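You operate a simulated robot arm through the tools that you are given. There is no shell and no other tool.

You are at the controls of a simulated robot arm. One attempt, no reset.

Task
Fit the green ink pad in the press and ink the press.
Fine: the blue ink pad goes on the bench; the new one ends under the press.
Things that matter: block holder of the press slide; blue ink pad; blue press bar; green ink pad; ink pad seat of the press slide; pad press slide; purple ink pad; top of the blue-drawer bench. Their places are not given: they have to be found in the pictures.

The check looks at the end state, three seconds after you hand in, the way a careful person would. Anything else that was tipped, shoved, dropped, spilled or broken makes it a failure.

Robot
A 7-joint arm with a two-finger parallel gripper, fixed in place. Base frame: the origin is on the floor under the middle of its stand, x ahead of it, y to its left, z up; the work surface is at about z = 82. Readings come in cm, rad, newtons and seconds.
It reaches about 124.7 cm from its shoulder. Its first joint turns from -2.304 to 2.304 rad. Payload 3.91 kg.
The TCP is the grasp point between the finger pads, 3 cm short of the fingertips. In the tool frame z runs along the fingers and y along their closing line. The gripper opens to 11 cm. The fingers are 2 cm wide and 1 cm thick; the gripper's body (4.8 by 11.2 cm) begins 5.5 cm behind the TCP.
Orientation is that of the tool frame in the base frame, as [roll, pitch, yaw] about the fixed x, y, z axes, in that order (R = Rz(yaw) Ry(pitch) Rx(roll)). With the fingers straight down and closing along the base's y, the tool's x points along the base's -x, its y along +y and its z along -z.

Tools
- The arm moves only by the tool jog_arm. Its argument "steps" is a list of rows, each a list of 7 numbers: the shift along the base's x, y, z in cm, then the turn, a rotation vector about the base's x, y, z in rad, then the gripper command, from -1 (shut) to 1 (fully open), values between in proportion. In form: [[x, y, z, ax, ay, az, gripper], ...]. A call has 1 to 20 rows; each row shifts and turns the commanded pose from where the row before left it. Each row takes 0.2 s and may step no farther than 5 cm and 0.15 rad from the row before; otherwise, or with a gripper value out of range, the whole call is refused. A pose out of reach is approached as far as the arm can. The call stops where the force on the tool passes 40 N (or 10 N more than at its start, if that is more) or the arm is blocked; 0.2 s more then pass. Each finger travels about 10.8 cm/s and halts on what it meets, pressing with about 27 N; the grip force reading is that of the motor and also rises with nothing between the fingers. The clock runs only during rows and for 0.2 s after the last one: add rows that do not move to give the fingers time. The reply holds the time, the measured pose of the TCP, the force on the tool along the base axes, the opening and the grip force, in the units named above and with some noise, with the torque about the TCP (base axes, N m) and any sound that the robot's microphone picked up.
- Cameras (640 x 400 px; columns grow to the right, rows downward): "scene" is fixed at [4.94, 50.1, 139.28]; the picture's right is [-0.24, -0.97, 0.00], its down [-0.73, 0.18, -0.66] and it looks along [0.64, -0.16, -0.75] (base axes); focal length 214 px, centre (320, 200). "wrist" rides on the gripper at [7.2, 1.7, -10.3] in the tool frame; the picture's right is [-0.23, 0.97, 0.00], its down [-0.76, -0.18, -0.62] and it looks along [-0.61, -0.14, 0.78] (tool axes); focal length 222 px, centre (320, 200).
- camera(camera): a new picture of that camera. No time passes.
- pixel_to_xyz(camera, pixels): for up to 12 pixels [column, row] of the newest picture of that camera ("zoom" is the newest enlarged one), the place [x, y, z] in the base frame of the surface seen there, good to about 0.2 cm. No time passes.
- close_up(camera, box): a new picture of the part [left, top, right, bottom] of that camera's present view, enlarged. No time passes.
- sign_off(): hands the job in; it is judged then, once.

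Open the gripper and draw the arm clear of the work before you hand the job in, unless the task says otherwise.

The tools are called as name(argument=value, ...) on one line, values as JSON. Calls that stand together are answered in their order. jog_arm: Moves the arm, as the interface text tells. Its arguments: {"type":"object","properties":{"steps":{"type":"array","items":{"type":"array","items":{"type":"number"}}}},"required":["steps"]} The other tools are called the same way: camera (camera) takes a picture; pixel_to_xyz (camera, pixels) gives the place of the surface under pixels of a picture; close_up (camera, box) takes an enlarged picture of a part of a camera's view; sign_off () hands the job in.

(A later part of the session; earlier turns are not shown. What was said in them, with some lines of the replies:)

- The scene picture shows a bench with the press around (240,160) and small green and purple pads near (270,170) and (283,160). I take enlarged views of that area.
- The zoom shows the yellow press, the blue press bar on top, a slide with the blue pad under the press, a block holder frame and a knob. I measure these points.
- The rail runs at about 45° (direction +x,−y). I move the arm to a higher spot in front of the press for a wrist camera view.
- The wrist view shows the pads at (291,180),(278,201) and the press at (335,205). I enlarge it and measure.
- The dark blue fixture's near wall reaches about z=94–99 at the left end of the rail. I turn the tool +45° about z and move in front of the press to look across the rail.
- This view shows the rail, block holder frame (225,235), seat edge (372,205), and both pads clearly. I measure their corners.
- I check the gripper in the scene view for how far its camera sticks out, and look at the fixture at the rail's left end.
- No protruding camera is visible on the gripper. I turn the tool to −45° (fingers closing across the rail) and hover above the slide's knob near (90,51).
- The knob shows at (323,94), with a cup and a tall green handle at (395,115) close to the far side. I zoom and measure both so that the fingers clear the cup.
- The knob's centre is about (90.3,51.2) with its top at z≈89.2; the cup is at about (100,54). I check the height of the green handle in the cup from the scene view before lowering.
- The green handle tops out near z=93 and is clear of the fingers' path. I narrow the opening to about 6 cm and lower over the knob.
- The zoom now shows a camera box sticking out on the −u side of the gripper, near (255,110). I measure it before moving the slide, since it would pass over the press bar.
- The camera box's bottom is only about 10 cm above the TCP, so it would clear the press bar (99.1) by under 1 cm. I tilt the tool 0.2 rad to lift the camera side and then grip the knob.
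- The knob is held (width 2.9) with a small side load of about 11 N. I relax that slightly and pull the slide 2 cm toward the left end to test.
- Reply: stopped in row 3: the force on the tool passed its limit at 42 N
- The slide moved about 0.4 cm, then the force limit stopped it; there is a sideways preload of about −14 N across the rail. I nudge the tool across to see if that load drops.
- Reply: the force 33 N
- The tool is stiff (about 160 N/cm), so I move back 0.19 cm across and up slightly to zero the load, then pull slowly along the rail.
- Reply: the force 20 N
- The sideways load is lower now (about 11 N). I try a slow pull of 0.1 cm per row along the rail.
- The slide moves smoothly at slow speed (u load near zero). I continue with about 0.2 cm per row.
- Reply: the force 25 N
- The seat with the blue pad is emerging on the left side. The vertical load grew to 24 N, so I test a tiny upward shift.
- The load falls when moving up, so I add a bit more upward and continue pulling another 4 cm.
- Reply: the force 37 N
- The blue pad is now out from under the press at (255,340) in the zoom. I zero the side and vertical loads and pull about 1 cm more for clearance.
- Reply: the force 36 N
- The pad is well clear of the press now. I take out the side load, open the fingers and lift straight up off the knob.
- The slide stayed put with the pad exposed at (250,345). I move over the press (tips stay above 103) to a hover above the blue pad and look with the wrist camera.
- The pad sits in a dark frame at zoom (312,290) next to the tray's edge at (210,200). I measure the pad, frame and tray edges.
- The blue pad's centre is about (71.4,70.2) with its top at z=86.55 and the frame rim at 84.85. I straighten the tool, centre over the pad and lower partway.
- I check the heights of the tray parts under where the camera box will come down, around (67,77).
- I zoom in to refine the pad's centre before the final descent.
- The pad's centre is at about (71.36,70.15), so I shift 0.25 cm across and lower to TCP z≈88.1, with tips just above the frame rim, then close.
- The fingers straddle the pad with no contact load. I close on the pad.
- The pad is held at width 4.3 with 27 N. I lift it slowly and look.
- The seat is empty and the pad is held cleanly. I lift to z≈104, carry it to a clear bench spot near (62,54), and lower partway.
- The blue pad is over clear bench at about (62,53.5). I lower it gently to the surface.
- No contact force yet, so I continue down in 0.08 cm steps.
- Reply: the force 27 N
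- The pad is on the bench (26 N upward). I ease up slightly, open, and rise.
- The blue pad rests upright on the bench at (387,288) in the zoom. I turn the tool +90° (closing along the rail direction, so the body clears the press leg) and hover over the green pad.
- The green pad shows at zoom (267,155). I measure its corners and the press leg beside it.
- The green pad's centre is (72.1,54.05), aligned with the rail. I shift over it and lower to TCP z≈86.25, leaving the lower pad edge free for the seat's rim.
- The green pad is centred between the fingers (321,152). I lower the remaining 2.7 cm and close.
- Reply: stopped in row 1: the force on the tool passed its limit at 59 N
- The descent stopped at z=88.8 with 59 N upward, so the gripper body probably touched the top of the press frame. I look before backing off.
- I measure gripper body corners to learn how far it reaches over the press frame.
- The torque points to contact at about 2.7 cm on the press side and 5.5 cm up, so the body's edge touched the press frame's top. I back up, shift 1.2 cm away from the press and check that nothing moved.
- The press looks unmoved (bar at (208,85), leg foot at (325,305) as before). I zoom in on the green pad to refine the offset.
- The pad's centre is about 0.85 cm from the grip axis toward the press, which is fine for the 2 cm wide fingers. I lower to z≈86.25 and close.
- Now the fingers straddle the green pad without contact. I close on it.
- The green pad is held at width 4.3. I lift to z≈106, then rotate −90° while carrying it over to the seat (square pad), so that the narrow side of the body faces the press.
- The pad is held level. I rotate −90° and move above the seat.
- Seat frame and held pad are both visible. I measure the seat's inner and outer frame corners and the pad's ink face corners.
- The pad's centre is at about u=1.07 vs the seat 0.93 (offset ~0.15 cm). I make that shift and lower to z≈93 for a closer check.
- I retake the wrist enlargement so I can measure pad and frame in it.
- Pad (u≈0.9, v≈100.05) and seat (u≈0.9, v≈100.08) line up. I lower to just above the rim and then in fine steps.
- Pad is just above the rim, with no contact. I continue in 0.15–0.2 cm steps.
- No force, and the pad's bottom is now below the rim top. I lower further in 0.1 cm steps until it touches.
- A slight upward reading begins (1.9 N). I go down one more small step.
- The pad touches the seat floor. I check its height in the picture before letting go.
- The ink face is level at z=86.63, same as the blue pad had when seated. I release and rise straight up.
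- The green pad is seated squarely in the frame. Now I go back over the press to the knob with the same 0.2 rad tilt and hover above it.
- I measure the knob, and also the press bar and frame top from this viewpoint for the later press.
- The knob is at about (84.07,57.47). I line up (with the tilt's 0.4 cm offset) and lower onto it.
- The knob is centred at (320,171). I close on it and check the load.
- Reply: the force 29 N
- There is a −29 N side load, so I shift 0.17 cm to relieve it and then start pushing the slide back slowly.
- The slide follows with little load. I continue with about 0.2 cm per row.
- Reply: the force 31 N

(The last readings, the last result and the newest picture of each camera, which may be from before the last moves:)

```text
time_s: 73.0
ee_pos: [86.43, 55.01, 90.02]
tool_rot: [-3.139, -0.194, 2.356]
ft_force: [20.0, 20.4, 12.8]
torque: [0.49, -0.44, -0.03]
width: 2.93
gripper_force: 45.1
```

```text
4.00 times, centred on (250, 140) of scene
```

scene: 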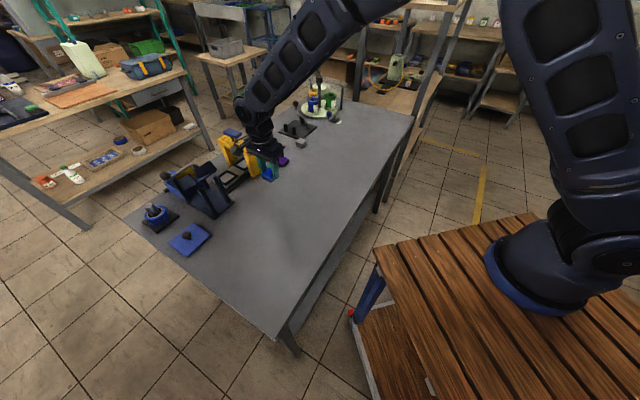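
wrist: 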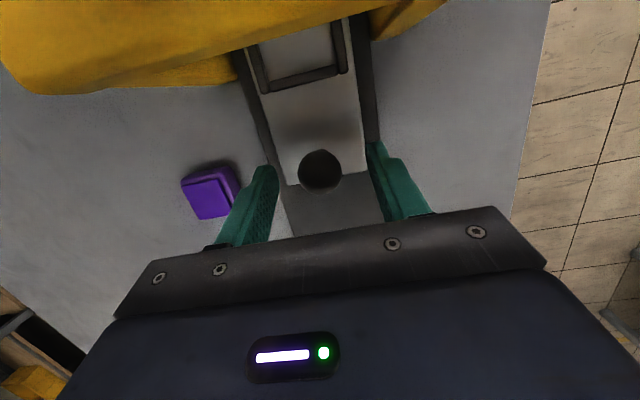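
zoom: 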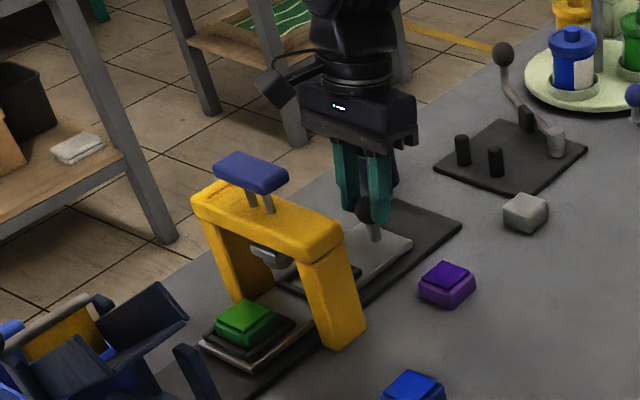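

The side load grew to +28 N, so I shift back 0.17 cm and add a small sideways component to each step as I continue.

jog_arm(steps=[[0.06, 0.06, 0.03, 0, 0, 0, -0.6], [0.06, 0.06, 0, 0, 0, 0, -0.6], [0.1, -0.09, 0, 0, 0, 0, -0.6], [0.147, -0.134, 0, 0, 0, 0, -0.6], [0.147, -0.134, 0, 0, 0, 0, -0.6], [0.147, -0.134, 0, 0, 0, 0, -0.6], [0.147, -0.134, 0, 0, 0, 0, -0.6], [0.147, -0.134, 0, 0, 0, 0, -0.6], [0.147, -0.134, 0, 0, 0, 0, -0.6], [0.147, -0.134, 0, 0, 0, 0, -0.6], [0.147, -0.134, 0, 0, 0, 0, -0.6], [0.147, -0.134, 0, 0, 0, 0, -0.6], [0.147, -0.134, 0, 0, 0, 0, -0.6], [0.147, -0.134, 0, 0, 0, 0, -0.6], [0.147, -0.134, 0, 0, 0, 0, -0.6], [0.147, -0.134, 0, 0, 0, 0, -0.6], [0.147, -0.134, 0, 0, 0, 0, -0.6]])

close_up(camera="scene", box=[190, 90, 310, 190])

```text
time_s: 75.5
ee_pos: [87.73, 53.74, 90.07]
tool_rot: [-3.133, -0.194, 2.356]
ft_force: [-11.2, -10.9, 11.4]
torque: [-0.32, 0.48, 0.02]
width: 2.94
gripper_force: 45.0
stopped in row 12: the force on the tool passed its limit at 42 N (the readings are from after the stop); the commanded pose is now the measured one
```

```text
4.00 times, centred on (250, 140) of scene
```

zoom: 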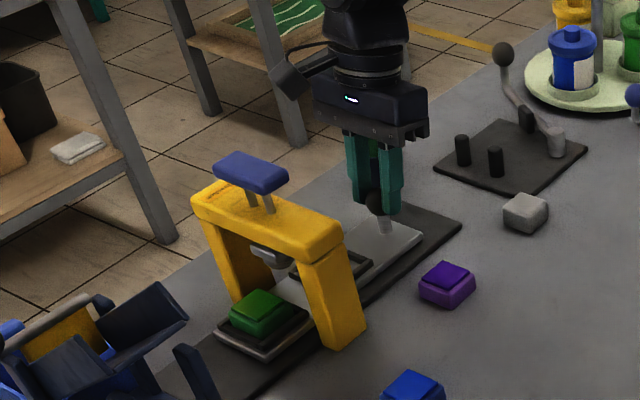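

It stopped from over-correcting sideways (−15 N left). I relieve that and continue in pure rail direction with shorter bursts.

jog_arm(steps=[[-0.06, -0.06, 0.03, 0, 0, 0, -0.6], [0, 0, 0, 0, 0, 0, -0.6], [0.08, -0.08, 0, 0, 0, 0, -0.6], [0.12, -0.12, 0, 0, 0, 0, -0.6], [0.12, -0.12, 0, 0, 0, 0, -0.6], [0.12, -0.12, 0, 0, 0, 0, -0.6], [0.12, -0.12, 0, 0, 0, 0, -0.6], [0.12, -0.12, 0, 0, 0, 0, -0.6]])

```text
time_s: 77.3
ee_pos: [88.37, 53.08, 90.05]
tool_rot: [-3.136, -0.194, 2.357]
ft_force: [6.0, 6.0, 6.1]
torque: [0.28, -0.12, -0.01]
width: 2.9
gripper_force: 45.1
```

Side load is only +8 N. I continue another 1.4 cm with a tiny correction.

jog_arm(steps=[[0.12, -0.06, 0, 0, 0, 0, -0.6], [0.12, -0.12, 0, 0, 0, 0, -0.6], [0.12, -0.12, 0, 0, 0, 0, -0.6], [0.12, -0.12, 0, 0, 0, 0, -0.6], [0.12, -0.12, 0, 0, 0, 0, -0.6], [0.12, -0.12, 0, 0, 0, 0, -0.6], [0.12, -0.12, 0, 0, 0, 0, -0.6], [0.12, -0.12, 0, 0, 0, 0, -0.6]])

close_up(camera="scene", box=[190, 90, 310, 190])

```text
time_s: 79.1
ee_pos: [89.31, 52.15, 90.09]
tool_rot: [-3.137, -0.192, 2.356]
ft_force: [-13.6, -12.6, 10.2]
torque: [-0.36, 0.35, -0.01]
width: 2.91
gripper_force: 45.2
```

```text
4.00 times, centred on (250, 140) of scene
```

zoom: 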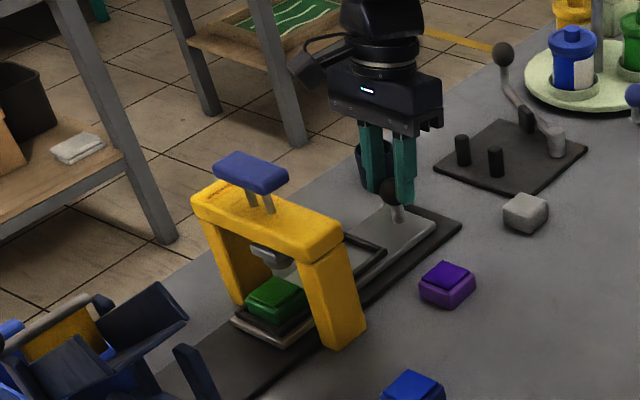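

The seat is moving under the press. I relieve the side load and move another 1.2 cm.

jog_arm(steps=[[-0.07, -0.07, 0.03, 0, 0, 0, -0.6], [0, 0, 0, 0, 0, 0, -0.6], [0.1, -0.1, 0, 0, 0, 0, -0.6], [0.12, -0.12, 0, 0, 0, 0, -0.6], [0.12, -0.12, 0, 0, 0, 0, -0.6], [0.12, -0.12, 0, 0, 0, 0, -0.6], [0.12, -0.12, 0, 0, 0, 0, -0.6], [0.12, -0.12, 0, 0, 0, 0, -0.6], [0.12, -0.12, 0, 0, 0, 0, -0.6], [0, 0, 0, 0, 0, 0, -0.6]])

camera(camera="scene")

close_up(camera="scene", box=[200, 115, 310, 195])

```text
time_s: 81.3
ee_pos: [90.12, 51.37, 90.0]
tool_rot: [-3.136, -0.194, 2.356]
ft_force: [9.0, 8.4, 8.0]
torque: [0.31, -0.16, -0.01]
width: 2.93
gripper_force: 45.2
```

```text
taken
```

scene: 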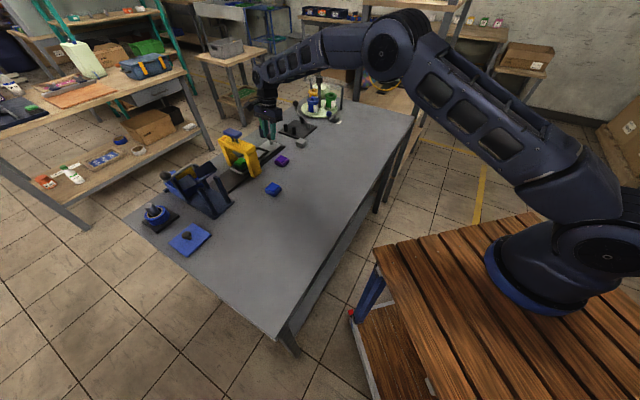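

```text
5.00 times, centred on (255, 155) of scene
```

zoom: 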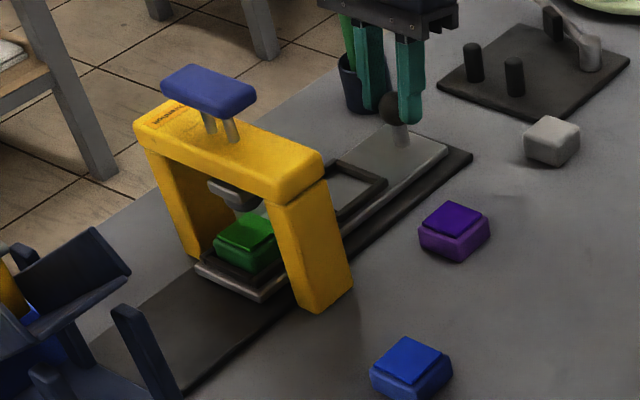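

Compared with the first picture (slide's right end at (450,143), now (447,147)), about 0.5–0.6 cm remains. I move that last bit in small steps.

jog_arm(steps=[[0.12, 0.0, 0, 0, 0, 0, -0.6], [0.07, -0.07, 0, 0, 0, 0, -0.6], [0.07, -0.07, 0, 0, 0, 0, -0.6], [0.07, -0.07, 0, 0, 0, 0, -0.6], [0.07, -0.07, 0, 0, 0, 0, -0.6], [0.04, -0.04, 0, 0, 0, 0, -0.6], [0, 0, 0, 0, 0, 0, -0.6]])

close_up(camera="scene", box=[200, 115, 310, 195])

```text
time_s: 82.9
ee_pos: [90.41, 50.99, 89.99]
tool_rot: [-3.134, -0.192, 2.356]
ft_force: [-0.8, -2.8, 9.8]
torque: [-0.01, 0.06, 0.02]
width: 2.94
gripper_force: 44.6
```

```text
5.00 times, centred on (255, 155) of scene
```

zoom: 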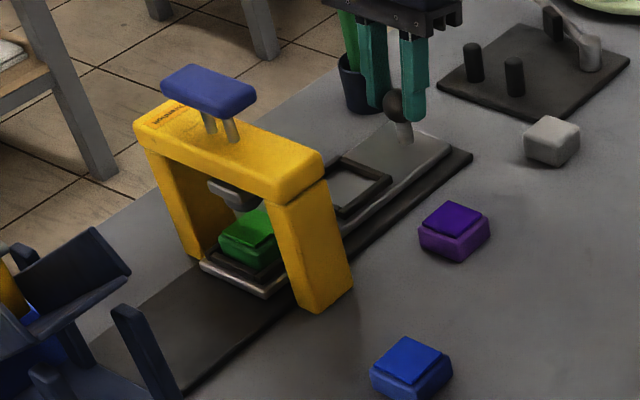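

Slide's end is at (450,145), about as at the start. I measure frame corners to compare with the original position.

pixel_to_xyz(camera="zoom", pixels=[[390, 179], [335, 215], [268, 297], [203, 263], [250, 238], [262, 285], [448, 146], [399, 105], [350, 185], [300, 205]])

```text
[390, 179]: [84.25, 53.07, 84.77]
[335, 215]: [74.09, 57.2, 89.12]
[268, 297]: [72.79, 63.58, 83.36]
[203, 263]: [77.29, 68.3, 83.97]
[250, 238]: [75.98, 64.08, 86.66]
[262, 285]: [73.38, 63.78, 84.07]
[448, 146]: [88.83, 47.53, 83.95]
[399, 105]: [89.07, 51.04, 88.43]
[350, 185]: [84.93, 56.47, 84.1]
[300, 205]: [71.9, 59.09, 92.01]
```

All corners are within 0.1 cm of the start position. I give a last 0.1 cm push to see whether it meets its end stop.

jog_arm(steps=[[0.04, -0.04, 0, 0, 0, 0, -0.6], [0.04, -0.04, 0, 0, 0, 0, -0.6], [0, 0, 0, 0, 0, 0, -0.6]])

```text
time_s: 83.7
ee_pos: [90.52, 50.83, 90.11]
tool_rot: [-3.138, -0.195, 2.356]
ft_force: [-7.7, -5.3, 11.2]
torque: [-0.18, 0.18, 0.03]
width: 2.95
gripper_force: 44.7
```

The slide is back where it began, with negligible end load. I release the knob and lift clear.

jog_arm(steps=[[-0.03, -0.03, 0, 0, 0, 0, -0.6], [0, 0, 0, 0, 0, 0, -0.3], [0, 0, 0, 0, 0, 0, 0.1], [0, 0, 0, 0, 0, 0, 0.1], [0, 0, 1, 0, 0, 0, 0.1], [0, 0, 3, 0, 0, 0, 0.1], [0, 0, 4, 0, 0, 0, 0.1], [0, 0, 4, 0, 0, 0, 0.1], [0, 0, 4, 0, 0, 0, 0.1], [0, 0, 4, 0, 0, 0, 0.1], [0, 0, 2, 0, 0, 0, 0.1], [0, 0, 0, 0, 0, 0, 0.1]])

close_up(camera="scene", box=[200, 115, 310, 195])

```text
time_s: 86.3
ee_pos: [90.54, 50.89, 111.98]
tool_rot: [-3.136, -0.195, 2.356]
ft_force: [0.4, -0.3, 0.2]
torque: [-0.03, -0.02, 0.02]
width: 6.04
gripper_force: 0.0
```

```text
5.00 times, centred on (255, 155) of scene
```

zoom: 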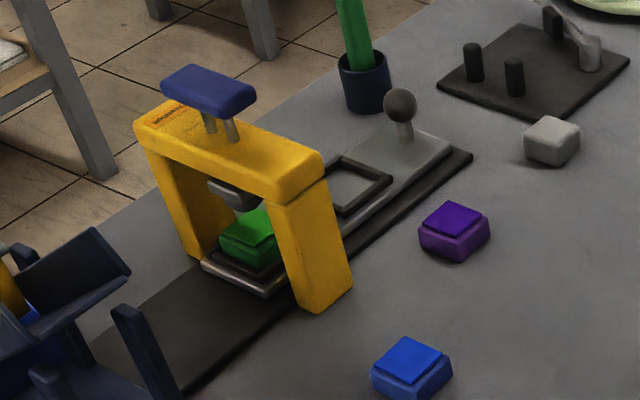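

The green pad is under the press and everything else is in place. I straighten the tool, close the fingers and hover above the blue press bar's centre near (77.7,63.75).

jog_arm(steps=[[-2.15, 2.15, 0, -0.0707, -0.0707, 0, 0.1], [-2.15, 2.15, 0, -0.0707, -0.0707, 0, -1], [-2.15, 2.15, 0, 0, 0, 0, -1], [-2.15, 2.15, 0, 0, 0, 0, -1], [-2.15, 2.15, 0, 0, 0, 0, -1], [-2.15, 2.15, 0, 0, 0, 0, -1], [0, 0, 0, 0, 0, 0, -1], [0, 0, 0, 0, 0, 0, -1]])

camera(camera="wrist")

close_up(camera="wrist", box=[220, 40, 420, 220])

```text
time_s: 88.1
ee_pos: [77.72, 63.91, 112.02]
tool_rot: [-3.138, 0.006, 2.355]
ft_force: [-0.3, 0.3, -0.4]
torque: [-0.04, -0.01, 0.0]
width: 0.0
gripper_force: 27.2
```

```text
taken
```

wrist: 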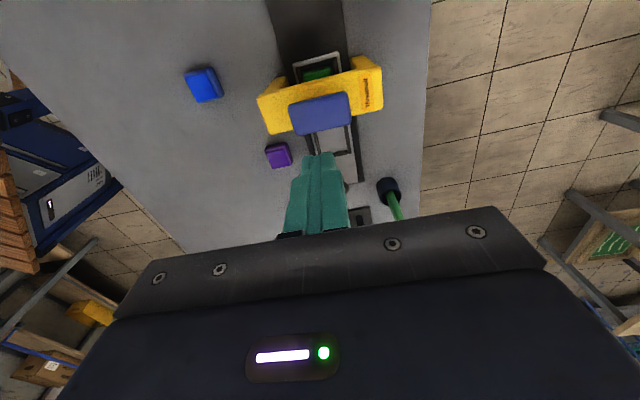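

```text
2.22 times, centred on (320, 130) of wrist
```

zoom: 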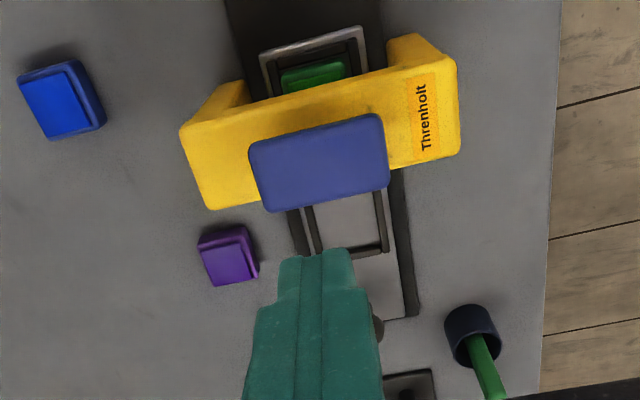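

I measure the bar's corners from here to centre the fingertips on it.

pixel_to_xyz(camera="zoom", pixels=[[252, 148], [375, 118], [386, 185], [270, 208], [320, 162], [190, 135], [450, 60], [210, 205], [455, 150]])

close_up(camera="scene", box=[210, 115, 280, 185])

```text
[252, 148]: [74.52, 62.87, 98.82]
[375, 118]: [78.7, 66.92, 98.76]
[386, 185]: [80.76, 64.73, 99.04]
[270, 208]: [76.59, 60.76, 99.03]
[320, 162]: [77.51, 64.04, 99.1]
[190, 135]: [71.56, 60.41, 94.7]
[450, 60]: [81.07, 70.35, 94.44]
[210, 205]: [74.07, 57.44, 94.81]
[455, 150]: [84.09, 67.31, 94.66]
```

```text
5.71 times, centred on (245, 150) of scene
```

zoom: 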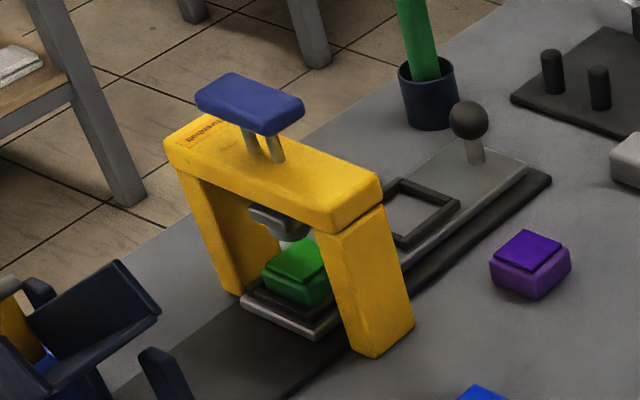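

The bar's centre (77.65,63.82) is right under the tool. I measure the plunger and pad gap to know the stroke.

pixel_to_xyz(camera="zoom", pixels=[[280, 238], [265, 215], [290, 225], [295, 255], [250, 118], [240, 130], [278, 160], [255, 155], [300, 262]])

```text
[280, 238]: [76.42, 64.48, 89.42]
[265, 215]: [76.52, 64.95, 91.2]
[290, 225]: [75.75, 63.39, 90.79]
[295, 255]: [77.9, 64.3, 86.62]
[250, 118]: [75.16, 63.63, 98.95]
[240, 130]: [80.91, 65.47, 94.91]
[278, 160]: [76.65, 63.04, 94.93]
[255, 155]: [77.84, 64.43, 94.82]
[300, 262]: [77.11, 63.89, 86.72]
```

The stroke needed is about 2.7 cm (plunger at 89.3, pad at 86.65). I lower to just above the bar, then press in small steps.

jog_arm(steps=[[-0.05, -0.08, -3, 0, 0, 0, -1], [0, 0, -3, 0, 0, 0, -1], [0, 0, -2, 0, 0, 0, -1], [0, 0, -1, 0, 0, 0, -1], [0, 0, 0, 0, 0, 0, -1]])

close_up(camera="scene", box=[200, 90, 310, 190])

```text
time_s: 89.3
ee_pos: [77.7, 63.66, 103.03]
tool_rot: [-3.136, 0.008, 2.355]
ft_force: [0.1, -0.3, 0.6]
torque: [0.0, -0.01, 0.0]
width: 0.0
gripper_force: 26.9
```

```text
4.00 times, centred on (255, 140) of scene
```

zoom: 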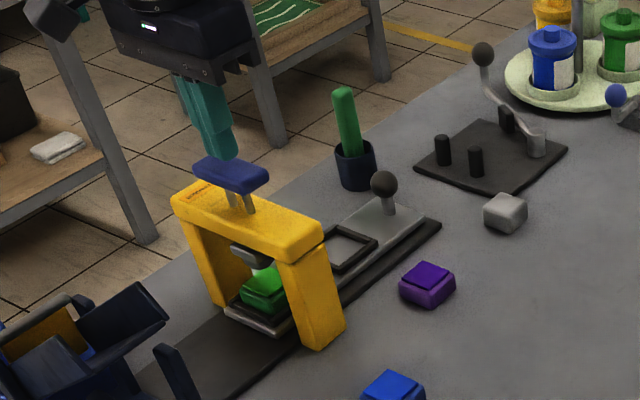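

The fingertips are just above the bar. I press down in 0.2 cm steps and watch the force.

jog_arm(steps=[[0, 0, -0.3, 0, 0, 0, -1], [0, 0, -0.3, 0, 0, 0, -1], [0, 0, -0.2, 0, 0, 0, -1], [0, 0, -0.2, 0, 0, 0, -1], [0, 0, -0.2, 0, 0, 0, -1], [0, 0, -0.2, 0, 0, 0, -1], [0, 0, -0.2, 0, 0, 0, -1], [0, 0, 0, 0, 0, 0, -1]])

close_up(camera="scene", box=[200, 90, 310, 190])

```text
time_s: 91.1
ee_pos: [77.58, 63.66, 101.36]
tool_rot: [-3.139, 0.01, 2.356]
ft_force: [0.7, -0.9, 1.6]
torque: [0.03, -0.02, 0.01]
width: 0.0
gripper_force: 26.7
```

```text
4.00 times, centred on (255, 140) of scene
```

zoom: 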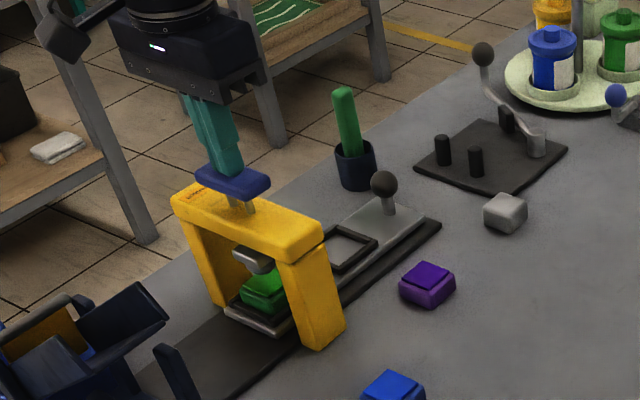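

The bar moves down easily (1.6 N). I press on toward the full stroke.

jog_arm(steps=[[0, 0, -0.2, 0, 0, 0, -1], [0, 0, -0.2, 0, 0, 0, -1], [0, 0, -0.2, 0, 0, 0, -1], [0, 0, -0.2, 0, 0, 0, -1], [0, 0, -0.2, 0, 0, 0, -1], [0, 0, -0.2, 0, 0, 0, -1], [0, 0, -0.15, 0, 0, 0, -1], [0, 0, -0.15, 0, 0, 0, -1], [0, 0, 0, 0, 0, 0, -1]])

close_up(camera="scene", box=[200, 90, 310, 190])

```text
time_s: 93.1
ee_pos: [77.7, 63.73, 99.99]
tool_rot: [-3.139, 0.006, 2.355]
ft_force: [-2.0, -2.1, 12.2]
torque: [0.05, 0.14, 0.05]
width: 0.0
gripper_force: 27.4
heard: click
```

```text
4.00 times, centred on (255, 140) of scene
```

zoom: 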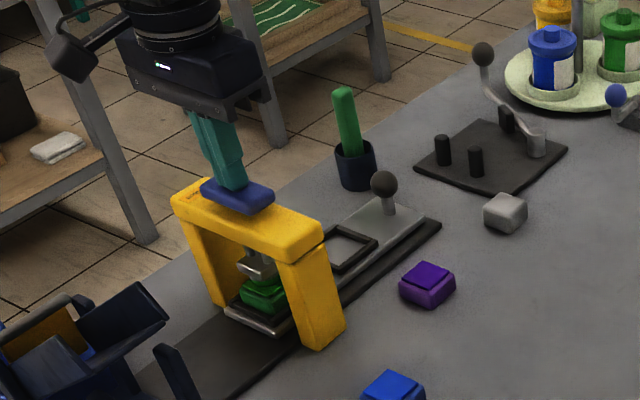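

A click was heard and force rose to 12 N. I check whether the plunger has reached the pad.

close_up(camera="scene", box=[240, 140, 290, 180])

```text
10.00 times, centred on (265, 160) of scene
```

zoom: 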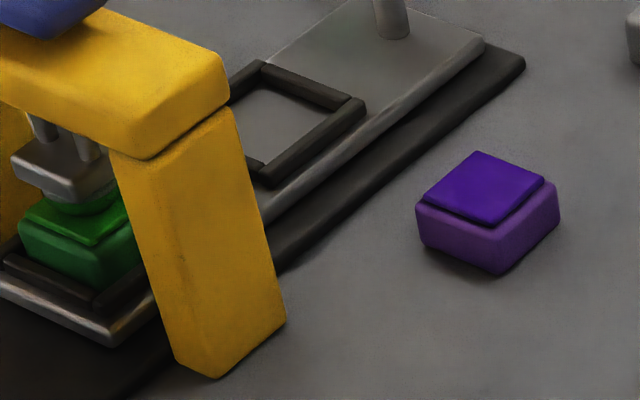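

The plunger's face shows green and rests on the pad. I press a touch more and hold briefly to be sure of the inking.

jog_arm(steps=[[0, 0, -0.05, 0, 0, 0, -1], [0, 0, -0.05, 0, 0, 0, -1], [0, 0, 0, 0, 0, 0, -1], [0, 0, 0, 0, 0, 0, -1]])

close_up(camera="scene", box=[210, 120, 280, 185])

```text
time_s: 94.1
ee_pos: [77.58, 63.62, 100.11]
tool_rot: [-3.138, 0.007, 2.356]
ft_force: [4.1, 9.7, 22.9]
torque: [0.43, 0.06, -0.08]
width: 0.01
gripper_force: 26.6
```

```text
6.15 times, centred on (245, 152) of scene
```

zoom: 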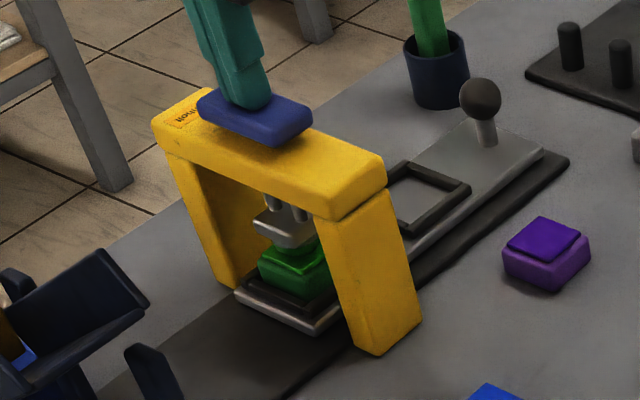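

The plunger is firmly on the green pad (23 N, no more travel). I raise the fingers slowly so the bar can come back up.

jog_arm(steps=[[0, 0, 0.15, 0, 0, 0, -1], [0, 0, 0.3, 0, 0, 0, -1], [0, 0, 0.4, 0, 0, 0, -1], [0, 0, 0.5, 0, 0, 0, -1], [0, 0, 0.6, 0, 0, 0, -1], [0, 0, 0.7, 0, 0, 0, -1], [0, 0, 1, 0, 0, 0, -1], [0, 0, 3, 0, 0, 0, -1], [0, 0, 4, 0, 0, 0, -1], [0, 0, 4, 0, 0, 0, -1], [0, 0, 0, 0, 0, 0, -1]])

close_up(camera="scene", box=[210, 120, 280, 185])

close_up(camera="wrist", box=[220, 40, 420, 220])

```text
time_s: 96.5
ee_pos: [77.63, 63.41, 114.58]
tool_rot: [-3.137, 0.005, 2.357]
ft_force: [0.8, -0.6, 0.1]
torque: [0.0, 0.0, -0.02]
width: 0.0
gripper_force: 26.9
```

```text
6.15 times, centred on (245, 152) of scene
```

zoom: 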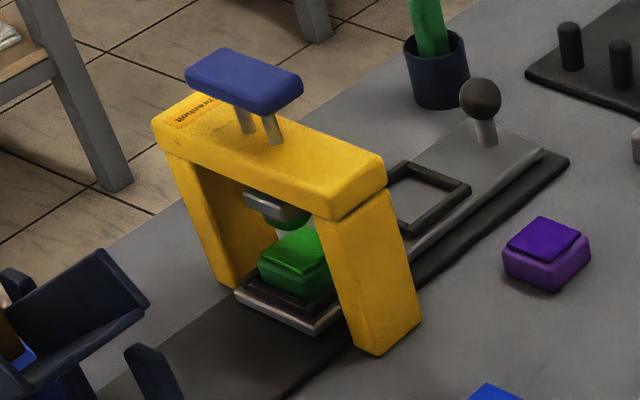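

```text
2.22 times, centred on (320, 130) of wrist
```

zoom: 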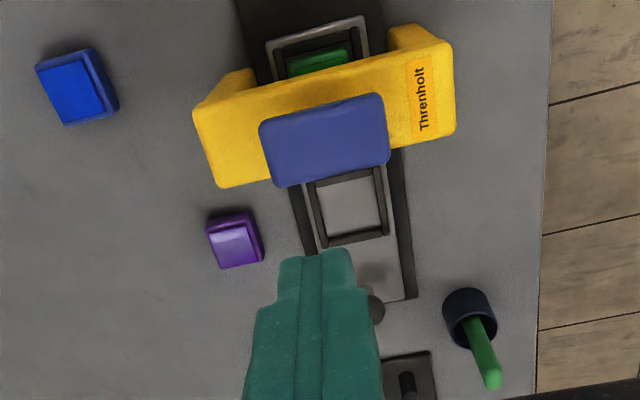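

The bar has sprung back and the stamp face under the plunger is green. I open the gripper and draw the arm back to near its starting place.

jog_arm(steps=[[0, 0, 3, 0, 0, 0, -1], [0, 0, 2, 0, 0, 0, 0], [-3.4, -2.6, 0.4, 0, 0, 0, 1], [-3.4, -2.6, 0.4, 0, 0, 0, 1], [-3.4, -2.6, 0.4, 0, 0, 0, 1], [-3.4, -2.6, 0.4, 0, 0, 0, 1], [-3.4, -2.6, 0.4, 0, 0, 0, 1], [-3.4, -2.6, 0.4, 0, 0, 0, 1], [-3.4, -2.6, 0.4, 0, 0, 0, 1], [-3.4, -2.6, 0.4, 0, 0, 0, 1], [-3.4, -2.6, 0.4, 0, 0, 0, 1], [0, 0, 0, 0, 0, 0, 1], [0, 0, 0, 0, 0, 0, 1]])

camera(camera="scene")

close_up(camera="scene", box=[130, 90, 350, 260])

close_up(camera="scene", box=[200, 115, 310, 195])

```text
time_s: 99.3
ee_pos: [46.93, 40.16, 122.97]
tool_rot: [-3.135, 0.008, 2.356]
ft_force: [-0.3, -0.4, 1.3]
torque: [-0.04, -0.02, 0.03]
width: 11.01
gripper_force: 0.0
```

```text
taken
```

scene: 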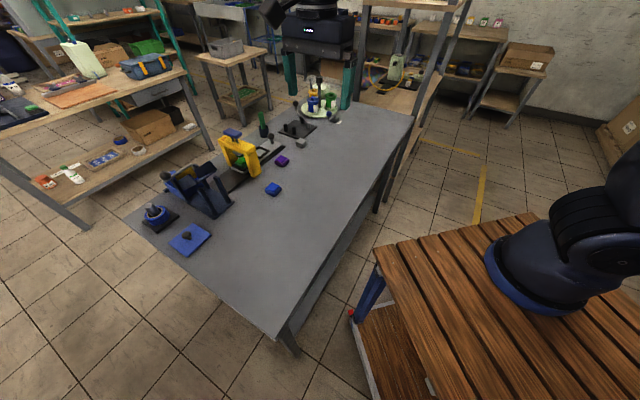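

```text
2.35 times, centred on (240, 175) of scene
```

zoom: 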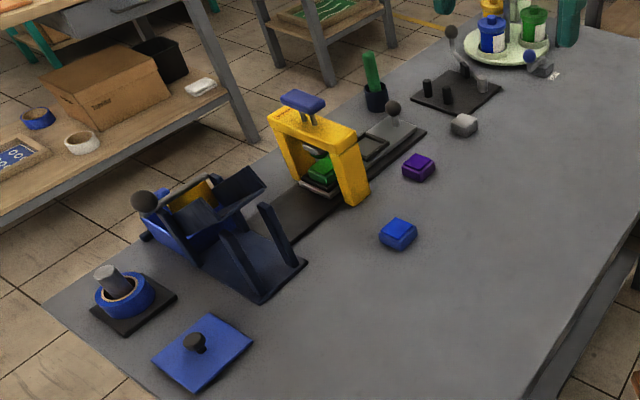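

```text
5.00 times, centred on (255, 155) of scene
```

zoom: 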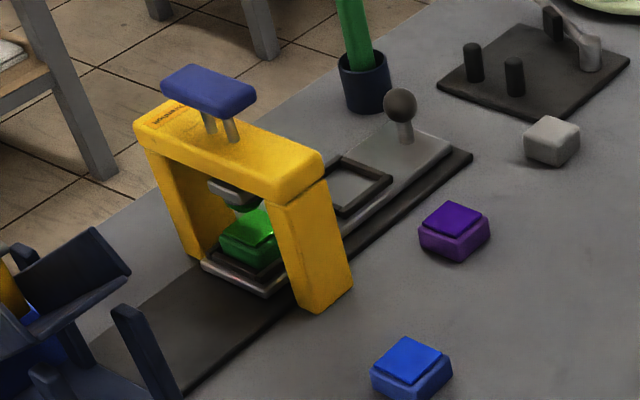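

The final pictures show the green pad seated under the press at (248,238) with its stamp inked green. The blue pad stands on the bench at (411,370), the purple pad and other items are unmoved, and the arm is clear with the gripper open. I hand in the job.

sign_off()

```text
The job is handed in.
```

The green ink pad is in the press's seat under the plunger, and I inked the press with it. I pushed the bar down until I heard a click. When the bar sprang back, the stamp face showed green.

- **Blue pad:** it is upright on the bench, clear of the press.
- **Slide:** it is back within about 0.1 cm of where it started.
- **Contact with the press:** while I was reaching for the green pad, the gripper body bumped something at about 59 N, most likely the top of the yellow frame. I backed off straight away and approached from further out. In the pictures afterwards the press looked unmoved and undamaged.
- **Everything else:** in the final pictures nothing else looks moved, including the purple pad, the cup and the gray block.

I handed the job in with the gripper open and the arm near its starting position.
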